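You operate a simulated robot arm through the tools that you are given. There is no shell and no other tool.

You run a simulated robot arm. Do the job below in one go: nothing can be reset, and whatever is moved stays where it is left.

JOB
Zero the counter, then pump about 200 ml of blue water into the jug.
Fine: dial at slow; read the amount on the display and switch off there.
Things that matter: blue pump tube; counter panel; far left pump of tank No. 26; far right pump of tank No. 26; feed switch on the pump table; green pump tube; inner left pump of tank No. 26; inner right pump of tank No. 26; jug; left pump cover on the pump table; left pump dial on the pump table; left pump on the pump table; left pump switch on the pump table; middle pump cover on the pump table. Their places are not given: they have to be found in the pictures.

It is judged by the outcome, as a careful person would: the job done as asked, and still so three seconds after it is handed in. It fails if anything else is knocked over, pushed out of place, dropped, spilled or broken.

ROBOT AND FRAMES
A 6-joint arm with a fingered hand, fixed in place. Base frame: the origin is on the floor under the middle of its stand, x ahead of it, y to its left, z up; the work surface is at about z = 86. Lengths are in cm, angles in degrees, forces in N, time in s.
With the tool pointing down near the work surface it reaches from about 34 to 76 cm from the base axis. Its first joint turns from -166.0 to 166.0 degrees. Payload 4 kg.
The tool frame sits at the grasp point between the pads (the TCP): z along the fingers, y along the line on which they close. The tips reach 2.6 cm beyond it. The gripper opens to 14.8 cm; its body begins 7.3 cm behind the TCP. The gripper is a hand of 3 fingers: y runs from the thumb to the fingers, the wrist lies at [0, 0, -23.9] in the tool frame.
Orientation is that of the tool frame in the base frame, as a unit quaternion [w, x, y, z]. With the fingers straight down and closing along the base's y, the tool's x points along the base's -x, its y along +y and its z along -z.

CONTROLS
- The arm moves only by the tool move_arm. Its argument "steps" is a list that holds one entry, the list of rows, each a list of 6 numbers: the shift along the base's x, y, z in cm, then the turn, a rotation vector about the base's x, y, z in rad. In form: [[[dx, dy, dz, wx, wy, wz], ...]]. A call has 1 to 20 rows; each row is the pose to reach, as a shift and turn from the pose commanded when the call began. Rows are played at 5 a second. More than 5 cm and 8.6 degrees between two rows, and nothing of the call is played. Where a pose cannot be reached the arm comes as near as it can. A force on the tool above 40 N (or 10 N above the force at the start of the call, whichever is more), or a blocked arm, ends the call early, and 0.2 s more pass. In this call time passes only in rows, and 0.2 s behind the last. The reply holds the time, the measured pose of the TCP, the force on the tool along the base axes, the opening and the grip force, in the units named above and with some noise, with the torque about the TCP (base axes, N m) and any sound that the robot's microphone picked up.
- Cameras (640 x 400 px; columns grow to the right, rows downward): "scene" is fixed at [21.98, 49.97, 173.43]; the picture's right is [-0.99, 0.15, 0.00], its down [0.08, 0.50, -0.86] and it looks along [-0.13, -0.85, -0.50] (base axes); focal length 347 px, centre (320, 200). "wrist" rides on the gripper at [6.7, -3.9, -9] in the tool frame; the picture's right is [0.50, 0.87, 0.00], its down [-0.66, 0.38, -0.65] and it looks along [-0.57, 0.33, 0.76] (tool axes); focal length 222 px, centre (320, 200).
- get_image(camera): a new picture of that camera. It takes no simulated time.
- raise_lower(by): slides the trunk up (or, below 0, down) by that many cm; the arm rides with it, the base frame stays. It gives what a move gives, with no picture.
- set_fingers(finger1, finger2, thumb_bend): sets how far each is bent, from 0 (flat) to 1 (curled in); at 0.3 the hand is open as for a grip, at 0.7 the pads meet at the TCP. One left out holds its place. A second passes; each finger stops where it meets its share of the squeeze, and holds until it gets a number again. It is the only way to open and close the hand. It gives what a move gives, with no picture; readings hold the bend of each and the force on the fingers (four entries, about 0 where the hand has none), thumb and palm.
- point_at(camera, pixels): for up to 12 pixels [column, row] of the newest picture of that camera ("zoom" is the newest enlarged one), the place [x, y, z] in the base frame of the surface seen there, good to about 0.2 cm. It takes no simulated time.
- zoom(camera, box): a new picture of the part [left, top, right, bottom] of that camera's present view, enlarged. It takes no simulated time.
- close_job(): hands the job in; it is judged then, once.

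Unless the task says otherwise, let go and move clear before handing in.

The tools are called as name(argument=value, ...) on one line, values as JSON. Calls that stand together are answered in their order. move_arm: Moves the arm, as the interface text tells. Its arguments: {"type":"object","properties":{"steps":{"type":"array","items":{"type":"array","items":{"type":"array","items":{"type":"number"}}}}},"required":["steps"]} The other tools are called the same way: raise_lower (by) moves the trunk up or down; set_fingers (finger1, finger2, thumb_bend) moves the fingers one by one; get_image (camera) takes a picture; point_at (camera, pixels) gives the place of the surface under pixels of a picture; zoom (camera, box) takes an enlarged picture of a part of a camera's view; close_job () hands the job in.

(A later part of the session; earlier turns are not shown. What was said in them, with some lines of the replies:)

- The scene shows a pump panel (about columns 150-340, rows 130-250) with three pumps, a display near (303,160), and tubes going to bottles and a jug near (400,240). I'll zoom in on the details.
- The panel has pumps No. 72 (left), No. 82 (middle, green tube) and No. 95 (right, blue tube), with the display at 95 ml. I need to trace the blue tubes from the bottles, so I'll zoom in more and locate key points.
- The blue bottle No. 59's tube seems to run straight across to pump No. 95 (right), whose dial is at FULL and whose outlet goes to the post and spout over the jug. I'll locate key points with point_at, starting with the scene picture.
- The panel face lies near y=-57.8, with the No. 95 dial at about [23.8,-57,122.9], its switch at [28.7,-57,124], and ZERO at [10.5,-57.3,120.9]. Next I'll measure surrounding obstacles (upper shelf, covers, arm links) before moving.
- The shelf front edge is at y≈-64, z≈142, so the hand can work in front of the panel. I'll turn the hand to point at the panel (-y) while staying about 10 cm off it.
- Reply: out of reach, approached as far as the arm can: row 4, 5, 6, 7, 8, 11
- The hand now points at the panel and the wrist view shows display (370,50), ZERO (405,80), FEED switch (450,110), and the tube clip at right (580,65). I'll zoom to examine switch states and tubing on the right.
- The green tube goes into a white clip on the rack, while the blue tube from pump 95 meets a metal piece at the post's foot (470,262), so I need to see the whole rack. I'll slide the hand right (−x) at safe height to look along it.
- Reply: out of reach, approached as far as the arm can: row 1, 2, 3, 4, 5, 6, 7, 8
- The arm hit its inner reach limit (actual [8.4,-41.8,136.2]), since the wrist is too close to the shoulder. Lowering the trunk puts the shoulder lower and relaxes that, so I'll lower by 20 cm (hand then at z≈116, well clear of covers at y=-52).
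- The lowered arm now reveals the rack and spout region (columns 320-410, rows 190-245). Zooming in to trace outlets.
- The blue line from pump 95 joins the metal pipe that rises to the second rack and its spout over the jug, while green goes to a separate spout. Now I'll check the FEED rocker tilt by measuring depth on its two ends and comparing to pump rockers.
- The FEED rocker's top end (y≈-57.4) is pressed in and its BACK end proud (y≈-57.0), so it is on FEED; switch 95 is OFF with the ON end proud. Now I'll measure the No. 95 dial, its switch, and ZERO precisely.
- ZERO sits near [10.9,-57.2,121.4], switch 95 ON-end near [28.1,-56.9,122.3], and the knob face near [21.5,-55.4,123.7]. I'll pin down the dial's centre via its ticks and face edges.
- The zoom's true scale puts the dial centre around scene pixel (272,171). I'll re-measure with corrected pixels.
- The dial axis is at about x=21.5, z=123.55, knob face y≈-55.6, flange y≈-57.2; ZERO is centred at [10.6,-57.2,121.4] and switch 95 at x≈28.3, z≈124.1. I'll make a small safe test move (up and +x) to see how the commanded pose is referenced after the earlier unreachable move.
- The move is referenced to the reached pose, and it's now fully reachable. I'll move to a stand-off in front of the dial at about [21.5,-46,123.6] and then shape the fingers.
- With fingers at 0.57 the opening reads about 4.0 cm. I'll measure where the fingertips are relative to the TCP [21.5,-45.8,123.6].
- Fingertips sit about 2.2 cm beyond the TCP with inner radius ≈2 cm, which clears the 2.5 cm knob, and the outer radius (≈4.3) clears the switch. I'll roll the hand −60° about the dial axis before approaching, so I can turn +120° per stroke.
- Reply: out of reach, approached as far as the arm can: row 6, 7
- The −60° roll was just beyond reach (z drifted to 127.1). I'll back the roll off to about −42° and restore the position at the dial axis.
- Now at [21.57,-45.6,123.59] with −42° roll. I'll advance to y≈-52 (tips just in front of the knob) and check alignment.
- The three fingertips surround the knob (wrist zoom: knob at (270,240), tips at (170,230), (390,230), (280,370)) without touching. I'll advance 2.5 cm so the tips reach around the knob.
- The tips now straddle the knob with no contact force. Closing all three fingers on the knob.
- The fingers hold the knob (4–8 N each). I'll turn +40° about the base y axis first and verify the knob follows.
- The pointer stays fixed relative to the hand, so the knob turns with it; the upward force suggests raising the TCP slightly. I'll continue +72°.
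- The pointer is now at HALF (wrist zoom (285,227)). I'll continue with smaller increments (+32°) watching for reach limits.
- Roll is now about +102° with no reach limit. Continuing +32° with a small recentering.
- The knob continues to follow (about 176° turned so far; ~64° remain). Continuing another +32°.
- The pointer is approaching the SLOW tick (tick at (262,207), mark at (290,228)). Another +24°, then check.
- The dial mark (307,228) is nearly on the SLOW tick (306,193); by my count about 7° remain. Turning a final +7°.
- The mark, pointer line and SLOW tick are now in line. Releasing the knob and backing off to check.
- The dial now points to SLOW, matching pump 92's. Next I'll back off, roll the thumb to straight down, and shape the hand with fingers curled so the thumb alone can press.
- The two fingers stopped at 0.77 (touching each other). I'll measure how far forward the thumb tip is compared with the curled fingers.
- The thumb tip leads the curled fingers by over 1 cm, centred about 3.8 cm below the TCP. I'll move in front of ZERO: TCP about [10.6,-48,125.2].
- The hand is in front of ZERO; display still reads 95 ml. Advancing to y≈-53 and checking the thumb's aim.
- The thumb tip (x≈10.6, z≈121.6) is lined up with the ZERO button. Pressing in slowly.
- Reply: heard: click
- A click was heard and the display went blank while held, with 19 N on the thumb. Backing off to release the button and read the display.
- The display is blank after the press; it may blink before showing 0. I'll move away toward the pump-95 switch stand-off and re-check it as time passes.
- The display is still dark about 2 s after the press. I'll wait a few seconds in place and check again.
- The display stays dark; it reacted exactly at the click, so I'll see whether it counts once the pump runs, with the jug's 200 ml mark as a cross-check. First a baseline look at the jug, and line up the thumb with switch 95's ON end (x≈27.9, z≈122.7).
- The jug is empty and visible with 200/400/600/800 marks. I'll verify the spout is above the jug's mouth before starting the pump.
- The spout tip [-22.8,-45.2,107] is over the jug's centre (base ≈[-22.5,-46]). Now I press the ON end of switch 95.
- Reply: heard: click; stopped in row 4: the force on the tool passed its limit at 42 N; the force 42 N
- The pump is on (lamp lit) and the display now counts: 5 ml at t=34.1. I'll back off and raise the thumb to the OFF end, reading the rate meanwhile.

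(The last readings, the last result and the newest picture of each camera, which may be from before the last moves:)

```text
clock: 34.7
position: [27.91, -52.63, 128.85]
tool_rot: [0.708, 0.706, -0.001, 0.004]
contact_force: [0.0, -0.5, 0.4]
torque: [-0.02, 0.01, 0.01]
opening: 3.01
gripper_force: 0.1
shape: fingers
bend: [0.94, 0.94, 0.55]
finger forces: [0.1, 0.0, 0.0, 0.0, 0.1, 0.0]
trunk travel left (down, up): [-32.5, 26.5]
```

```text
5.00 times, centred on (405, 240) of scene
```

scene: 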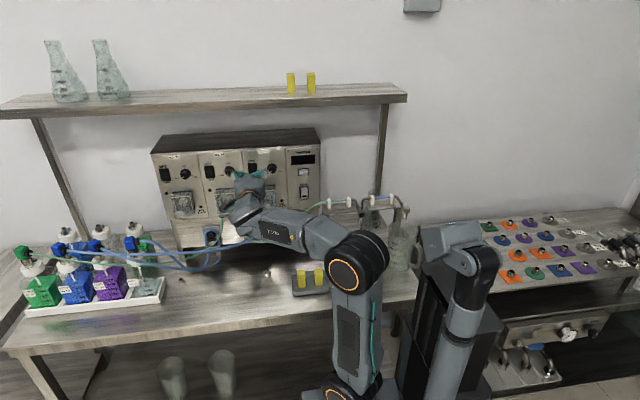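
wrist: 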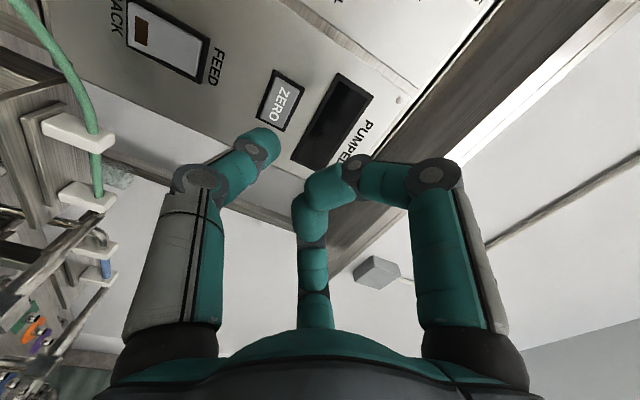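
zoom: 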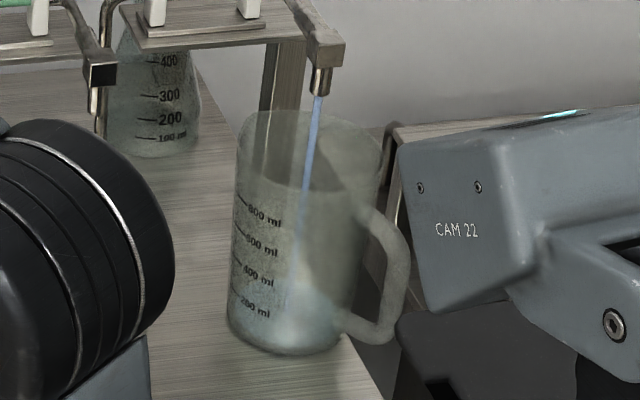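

Blue water is flowing into the jug and the display reads 10 ml at t=34.7 (≈8–9 ml/s). I'll bring the thumb to a small gap in front of the OFF end and wait there.

move_arm(steps=[[[0, -0.2, 0.05, 0, 0, 0], [0, -0.35, 0.1, 0, 0, 0], [0, -0.35, 0.1, 0, 0, 0], [0, -0.35, 0.1, 0, 0, 0], [0, -0.35, 0.1, 0, 0, 0]]])

zoom(camera="scene", box=[220, 140, 320, 220])

zoom(camera="wrist", box=[180, 50, 420, 230])

point_at(camera="wrist", pixels=[[280, 142], [278, 130], [270, 126], [284, 128], [262, 130], [290, 120]])

```text
clock: 35.9
position: [27.9, -53.02, 128.83]
tool_rot: [0.707, 0.707, 0.0, 0.004]
contact_force: [-0.5, 0.6, 0.1]
torque: [-0.02, 0.0, -0.01]
opening: 3.06
gripper_force: 0.1
shape: fingers
bend: [0.95, 0.94, 0.55]
finger forces: [0.0, 0.0, 0.0, 0.0, 0.0, 0.0]
trunk travel left (down, up): [-32.5, 26.5]
```

```text
5.00 times, centred on (270, 180) of scene
```

zoom: 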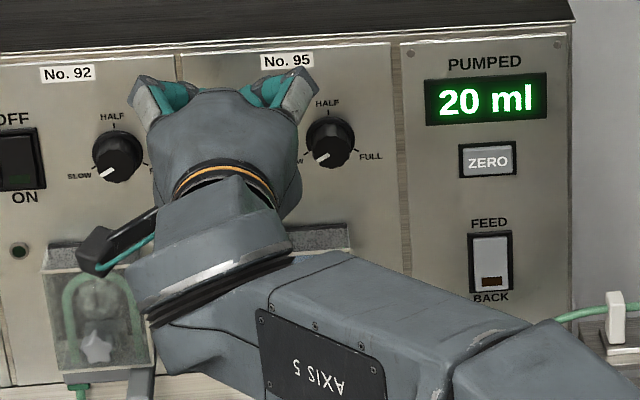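

```text
2.22 times, centred on (300, 140) of wrist
```

zoom: 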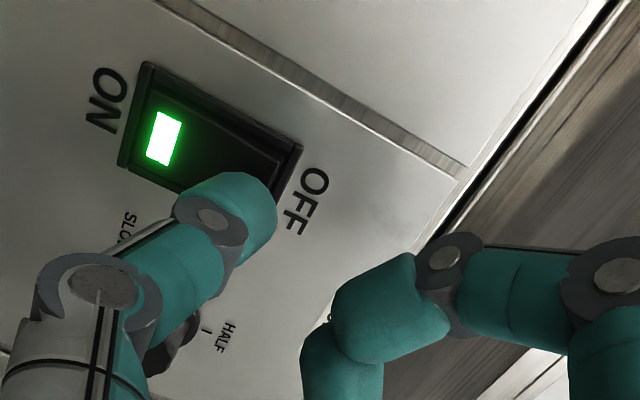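

```text
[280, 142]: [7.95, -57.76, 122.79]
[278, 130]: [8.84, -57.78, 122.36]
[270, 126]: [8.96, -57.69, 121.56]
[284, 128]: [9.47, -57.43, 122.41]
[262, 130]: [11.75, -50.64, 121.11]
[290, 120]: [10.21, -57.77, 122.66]
```

20 ml at t=35.9, i.e. about 8.3 ml/s, so 200 ml is due near t≈57.5. Waiting in place and re-reading.

move_arm(steps=[[[0, 0, 0, 0, 0, 0], [0, 0, 0, 0, 0, 0], [0, 0, 0, 0, 0, 0], [0, 0, 0, 0, 0, 0], [0, 0, 0, 0, 0, 0], [0, 0, 0, 0, 0, 0], [0, 0, 0, 0, 0, 0], [0, 0, 0, 0, 0, 0], [0, 0, 0, 0, 0, 0], [0, 0, 0, 0, 0, 0], [0, 0, 0, 0, 0, 0], [0, 0, 0, 0, 0, 0], [0, 0, 0, 0, 0, 0], [0, 0, 0, 0, 0, 0], [0, 0, 0, 0, 0, 0], [0, 0, 0, 0, 0, 0], [0, 0, 0, 0, 0, 0], [0, 0, 0, 0, 0, 0], [0, 0, 0, 0, 0, 0]]])

zoom(camera="scene", box=[220, 140, 320, 220])

get_image(camera="wrist")

zoom(camera="scene", box=[375, 200, 435, 280])

```text
clock: 39.9
position: [27.84, -53.03, 128.81]
tool_rot: [0.708, 0.706, 0.0, 0.003]
contact_force: [0.4, 0.4, 0.1]
torque: [0.01, 0.0, 0.01]
opening: 3.26
gripper_force: 0.0
shape: fingers
bend: [0.97, 0.97, 0.55]
finger forces: [0.0, 0.0, 0.0, 0.0, 0.1, 0.0]
trunk travel left (down, up): [-32.5, 26.5]
```

```text
5.00 times, centred on (270, 180) of scene
```

zoom: 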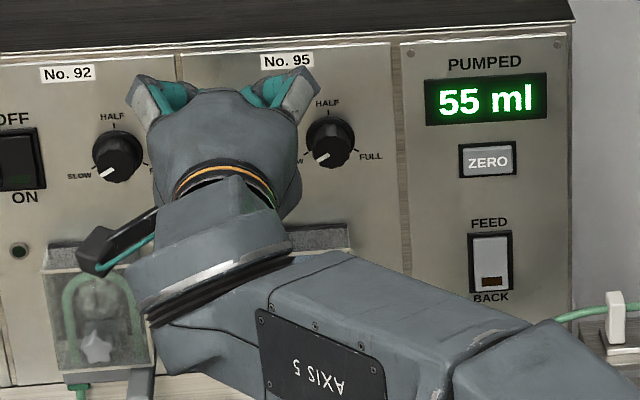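

```text
taken
```

wrist: 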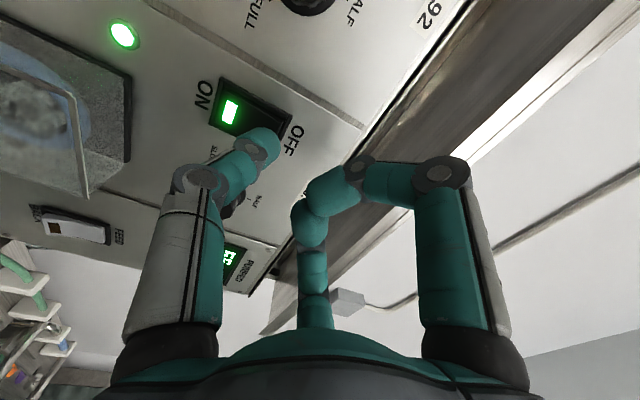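

```text
5.00 times, centred on (405, 240) of scene
```

zoom: 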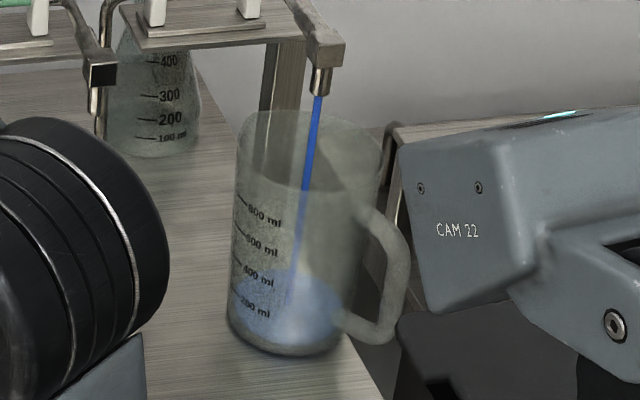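

55 ml at t=39.9 (≈8.65 ml/s, 5 ml display steps); jug is filling with blue. Waiting further 8 s in two calls.

move_arm(steps=[[[0, 0, 0, 0, 0, 0], [0, 0, 0, 0, 0, 0], [0, 0, 0, 0, 0, 0], [0, 0, 0, 0, 0, 0], [0, 0, 0, 0, 0, 0], [0, 0, 0, 0, 0, 0], [0, 0, 0, 0, 0, 0], [0, 0, 0, 0, 0, 0], [0, 0, 0, 0, 0, 0], [0, 0, 0, 0, 0, 0], [0, 0, 0, 0, 0, 0], [0, 0, 0, 0, 0, 0], [0, 0, 0, 0, 0, 0], [0, 0, 0, 0, 0, 0], [0, 0, 0, 0, 0, 0], [0, 0, 0, 0, 0, 0], [0, 0, 0, 0, 0, 0], [0, 0, 0, 0, 0, 0], [0, 0, 0, 0, 0, 0]]])

zoom(camera="scene", box=[220, 140, 320, 220])

zoom(camera="scene", box=[375, 200, 435, 280])

```text
clock: 43.9
position: [27.89, -53.06, 128.82]
tool_rot: [0.708, 0.707, 0.0, 0.004]
contact_force: [-0.6, -0.4, -0.5]
torque: [0.03, 0.0, 0.02]
opening: 3.26
gripper_force: 0.1
shape: fingers
bend: [0.97, 0.97, 0.55]
finger forces: [0.0, 0.1, 0.1, 0.0, 0.0, 0.0]
trunk travel left (down, up): [-32.5, 26.5]
```

```text
5.00 times, centred on (270, 180) of scene
```

zoom: 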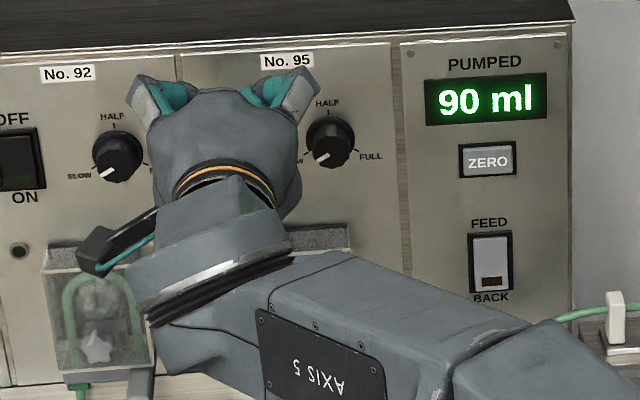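

```text
5.00 times, centred on (405, 240) of scene
```

zoom: 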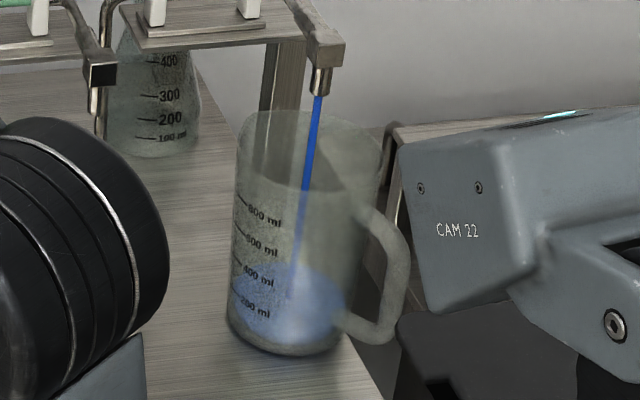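

90 ml at t=43.9 (8.75 ml/s). Waiting another 4 s.

move_arm(steps=[[[0, 0, 0, 0, 0, 0], [0, 0, 0, 0, 0, 0], [0, 0, 0, 0, 0, 0], [0, 0, 0, 0, 0, 0], [0, 0, 0, 0, 0, 0], [0, 0, 0, 0, 0, 0], [0, 0, 0, 0, 0, 0], [0, 0, 0, 0, 0, 0], [0, 0, 0, 0, 0, 0], [0, 0, 0, 0, 0, 0], [0, 0, 0, 0, 0, 0], [0, 0, 0, 0, 0, 0], [0, 0, 0, 0, 0, 0], [0, 0, 0, 0, 0, 0], [0, 0, 0, 0, 0, 0], [0, 0, 0, 0, 0, 0], [0, 0, 0, 0, 0, 0], [0, 0, 0, 0, 0, 0], [0, 0, 0, 0, 0, 0]]])

zoom(camera="scene", box=[220, 140, 320, 220])

zoom(camera="scene", box=[375, 200, 435, 280])

```text
clock: 47.9
position: [27.88, -52.94, 128.85]
tool_rot: [0.707, 0.707, 0.001, 0.002]
contact_force: [-0.5, 0.1, -0.3]
torque: [0.02, -0.02, -0.01]
opening: 3.29
gripper_force: 0.2
shape: fingers
bend: [0.97, 0.97, 0.55]
finger forces: [0.0, 0.0, 0.0, 0.0, 0.0, 0.1]
trunk travel left (down, up): [-32.5, 26.5]
```

```text
5.00 times, centred on (270, 180) of scene
```

zoom: 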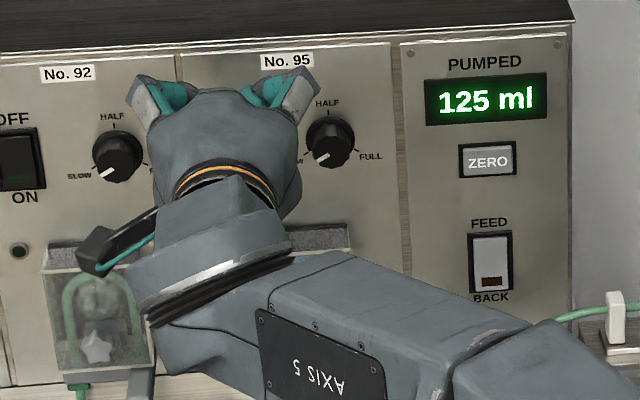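

```text
5.00 times, centred on (405, 240) of scene
```

zoom: 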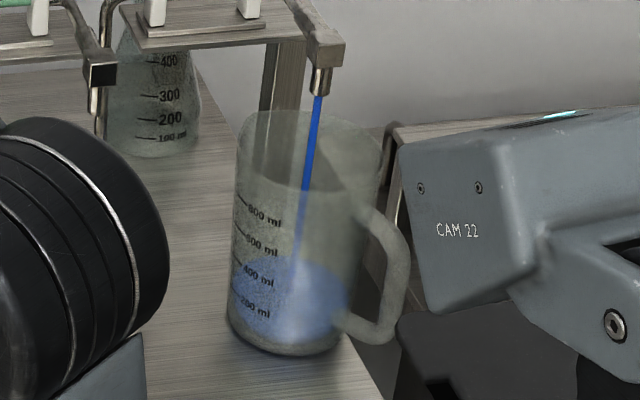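

125 ml at t=47.9, steady. Waiting another 4 s.

move_arm(steps=[[[0, 0, 0, 0, 0, 0], [0, 0, 0, 0, 0, 0], [0, 0, 0, 0, 0, 0], [0, 0, 0, 0, 0, 0], [0, 0, 0, 0, 0, 0], [0, 0, 0, 0, 0, 0], [0, 0, 0, 0, 0, 0], [0, 0, 0, 0, 0, 0], [0, 0, 0, 0, 0, 0], [0, 0, 0, 0, 0, 0], [0, 0, 0, 0, 0, 0], [0, 0, 0, 0, 0, 0], [0, 0, 0, 0, 0, 0], [0, 0, 0, 0, 0, 0], [0, 0, 0, 0, 0, 0], [0, 0, 0, 0, 0, 0], [0, 0, 0, 0, 0, 0], [0, 0, 0, 0, 0, 0], [0, 0, 0, 0, 0, 0]]])

zoom(camera="scene", box=[220, 140, 320, 220])

get_image(camera="wrist")

point_at(camera="wrist", pixels=[[280, 142], [275, 140], [270, 130], [268, 115], [260, 108], [284, 122], [240, 112], [278, 148]])

```text
clock: 51.9
position: [27.86, -52.93, 128.77]
tool_rot: [0.708, 0.706, 0.001, 0.003]
contact_force: [0.1, -0.3, 0.1]
torque: [-0.02, -0.01, 0.01]
opening: 3.26
gripper_force: 0.0
shape: fingers
bend: [0.97, 0.97, 0.55]
finger forces: [0.0, 0.0, 0.0, 0.0, 0.0, 0.1]
trunk travel left (down, up): [-32.5, 26.5]
```

```text
5.00 times, centred on (270, 180) of scene
```

zoom: 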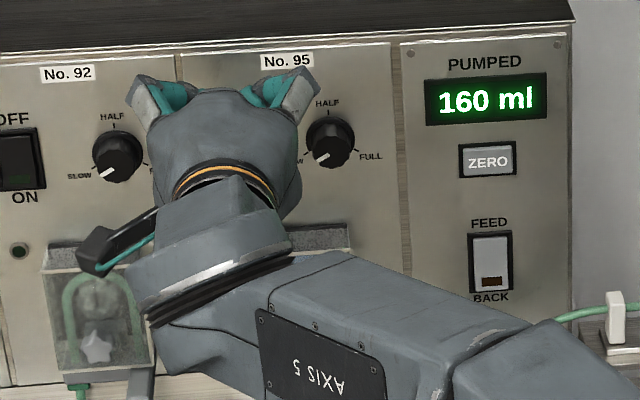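

```text
taken
```

wrist: 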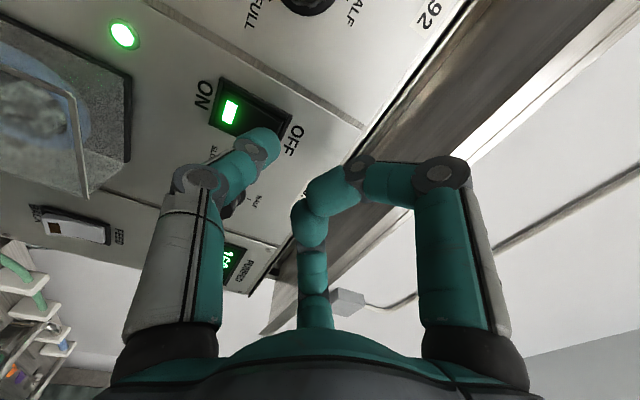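

```text
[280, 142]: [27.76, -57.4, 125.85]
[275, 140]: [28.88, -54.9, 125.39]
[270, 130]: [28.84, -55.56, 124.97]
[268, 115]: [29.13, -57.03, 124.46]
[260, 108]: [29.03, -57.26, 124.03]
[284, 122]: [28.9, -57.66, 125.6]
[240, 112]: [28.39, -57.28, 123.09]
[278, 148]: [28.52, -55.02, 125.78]
```

160 ml at t=51.9; 200 ml is due at about t≈56.4. Waiting 2.8 s more.

move_arm(steps=[[[0, 0, 0, 0, 0, 0], [0, 0, 0, 0, 0, 0], [0, 0, 0, 0, 0, 0], [0, 0, 0, 0, 0, 0], [0, 0, 0, 0, 0, 0], [0, 0, 0, 0, 0, 0], [0, 0, 0, 0, 0, 0], [0, 0, 0, 0, 0, 0], [0, 0, 0, 0, 0, 0], [0, 0, 0, 0, 0, 0], [0, 0, 0, 0, 0, 0], [0, 0, 0, 0, 0, 0], [0, 0, 0, 0, 0, 0]]])

zoom(camera="scene", box=[220, 140, 320, 220])

zoom(camera="scene", box=[375, 200, 435, 280])

```text
clock: 54.7
position: [27.95, -52.93, 128.7]
tool_rot: [0.707, 0.707, 0.001, 0.003]
contact_force: [0.4, 0.0, -0.6]
torque: [0.01, 0.01, -0.02]
opening: 3.26
gripper_force: 0.2
shape: fingers
bend: [0.97, 0.97, 0.55]
finger forces: [0.1, 0.0, 0.1, 0.0, 0.0, 0.0]
trunk travel left (down, up): [-32.5, 26.5]
```

```text
5.00 times, centred on (270, 180) of scene
```

zoom: 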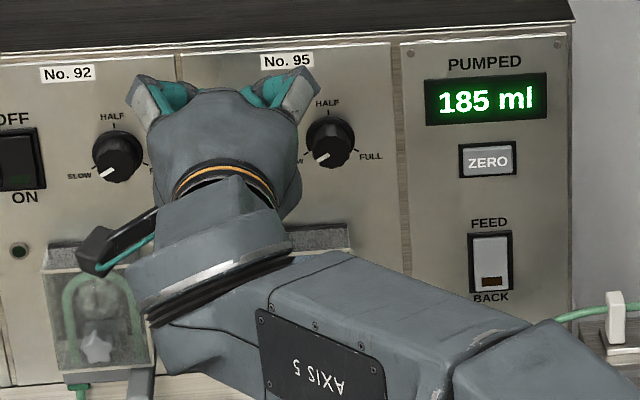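

```text
5.00 times, centred on (405, 240) of scene
```

zoom: 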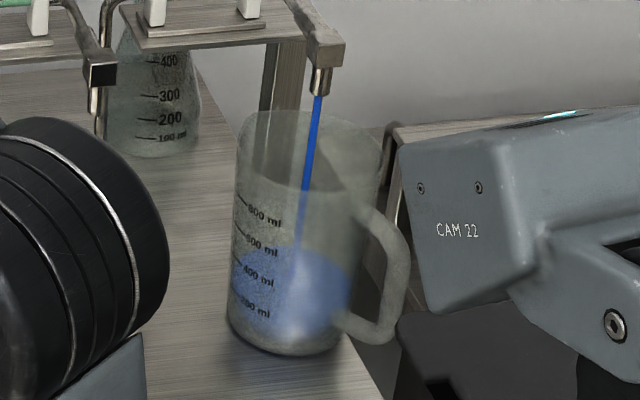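

185 ml at t=54.7, so about 1.7 s remain. I'll hold 1 s and then press the OFF end in the same call.

move_arm(steps=[[[0, 0, 0, 0, 0, 0], [0, 0, 0, 0, 0, 0], [0, 0, 0, 0, 0, 0], [0, 0, 0, 0, 0, 0], [0, 0, 0, 0, 0, 0], [0, -0.5, 0.1, 0, 0, 0], [0, -0.8, 0.1, 0, 0, 0], [0, -1.1, 0.1, 0, 0, 0], [0, -1.4, 0.1, 0, 0, 0]]])

zoom(camera="scene", box=[220, 140, 320, 220])

get_image(camera="wrist")

zoom(camera="scene", box=[375, 200, 435, 280])

```text
clock: 56.7
position: [27.93, -53.87, 129.21]
tool_rot: [0.709, 0.705, 0.0, 0.005]
contact_force: [-4.4, 37.2, -3.6]
torque: [1.56, 0.17, -0.2]
opening: 3.37
gripper_force: 17.5
shape: fingers
bend: [0.97, 0.97, 0.55]
finger forces: [0.0, 0.0, 0.0, 0.1, 35.6, 0.0]
trunk travel left (down, up): [-32.5, 26.5]
heard: click
```

```text
5.00 times, centred on (270, 180) of scene
```

zoom: 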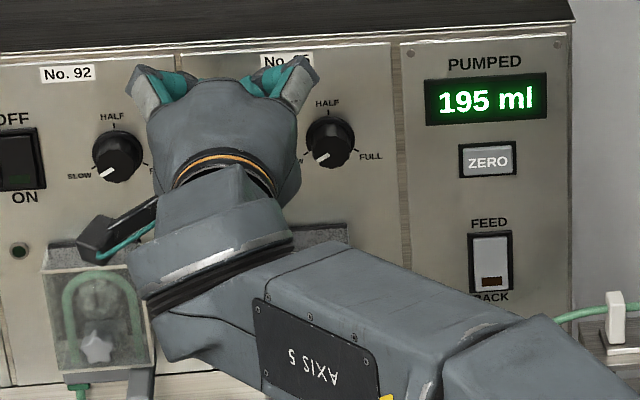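

```text
taken
```

wrist: 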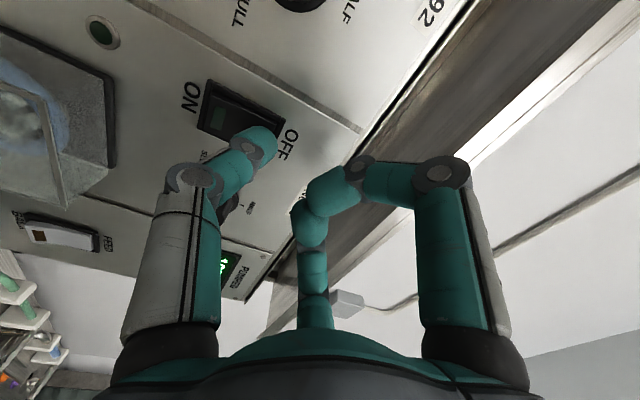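

```text
5.00 times, centred on (405, 240) of scene
```

zoom: 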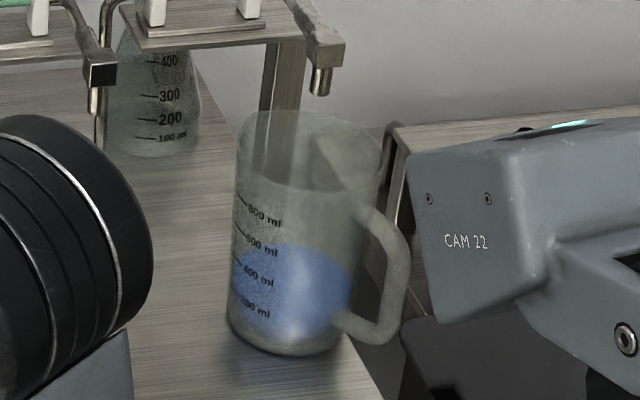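

Click heard, the lamp is off, the flow has stopped, and the display reads 195 ml with the jug's level consistent with ~200 ml. Backing the hand straight off the panel.

move_arm(steps=[[[0, 2, 0, 0, 0, 0], [0, 5, 0, 0, 0, 0], [0, 8, 0, 0, 0, 0], [0, 8.5, 0, 0, 0, 0]]])

get_image(camera="scene")

zoom(camera="scene", box=[220, 140, 320, 220])

zoom(camera="wrist", box=[100, 50, 400, 250])

zoom(camera="scene", box=[375, 200, 435, 280])

```text
clock: 57.7
position: [27.83, -45.7, 129.11]
tool_rot: [0.708, 0.706, 0.0, 0.003]
contact_force: [-0.2, 0.0, 0.2]
torque: [0.02, -0.02, -0.01]
opening: 3.25
gripper_force: 0.0
shape: fingers
bend: [0.97, 0.97, 0.55]
finger forces: [0.0, 0.0, 0.0, 0.0, 0.1, 0.1]
trunk travel left (down, up): [-32.5, 26.5]
```

```text
taken
```

scene: 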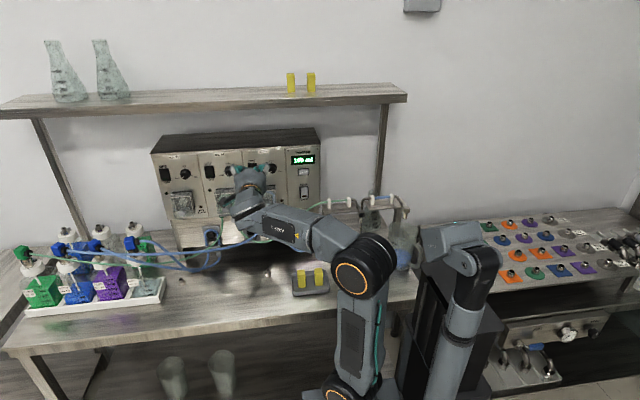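

```text
5.00 times, centred on (270, 180) of scene
```

zoom: 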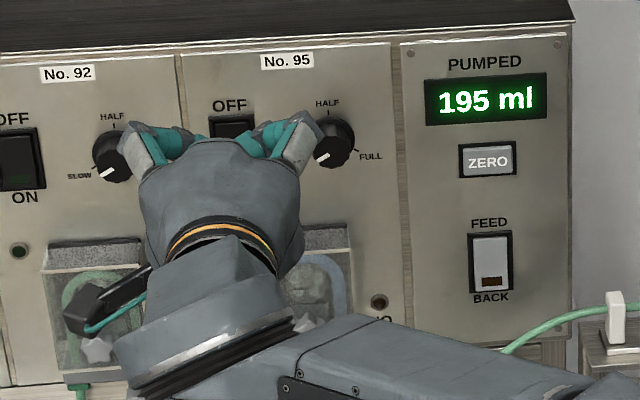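

```text
2.00 times, centred on (250, 150) of wrist
```

zoom: 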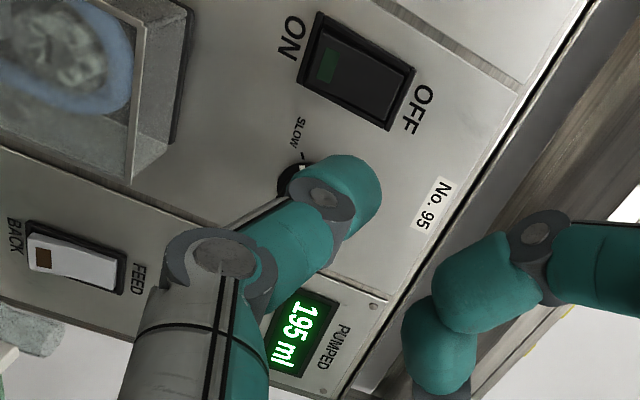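

```text
5.00 times, centred on (405, 240) of scene
```

zoom: 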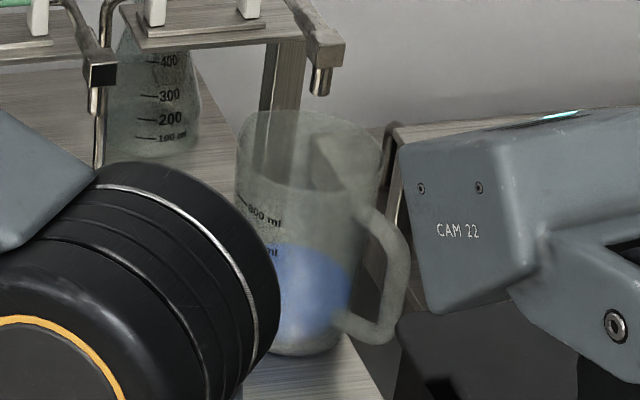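

Everything is settled: switch 95 is OFF (lamp dark), dial on SLOW, display steady at 195 ml, no flow at the spout, and the hand is clear by about 8 cm. Handing in.

close_job()

```text
The job is handed in.
```

The counter was zeroed and about 195 ml of blue water from bottle No. 59 is now in the jug. It went through pump No. 95 with the dial at slow.

- **Amount:** The display reads 195 ml and counts in 5 ml steps, and the level in the jug fits roughly 200 ml. I didn't top it up: another on/off press would have added about 9–12 ml and overshot.
- **Zeroing:** The display went blank when I pressed ZERO and stayed blank until the pump started. It then counted up from 5 ml, so the reset had worked.
- **Left as:** Pump No. 95 is off with its dial still at slow (it was at full when I started). The feed switch was already on FEED, so I didn't touch it. The hand is about 8 cm clear of the panel, and I saw nothing spilled, knocked over or moved out of place.
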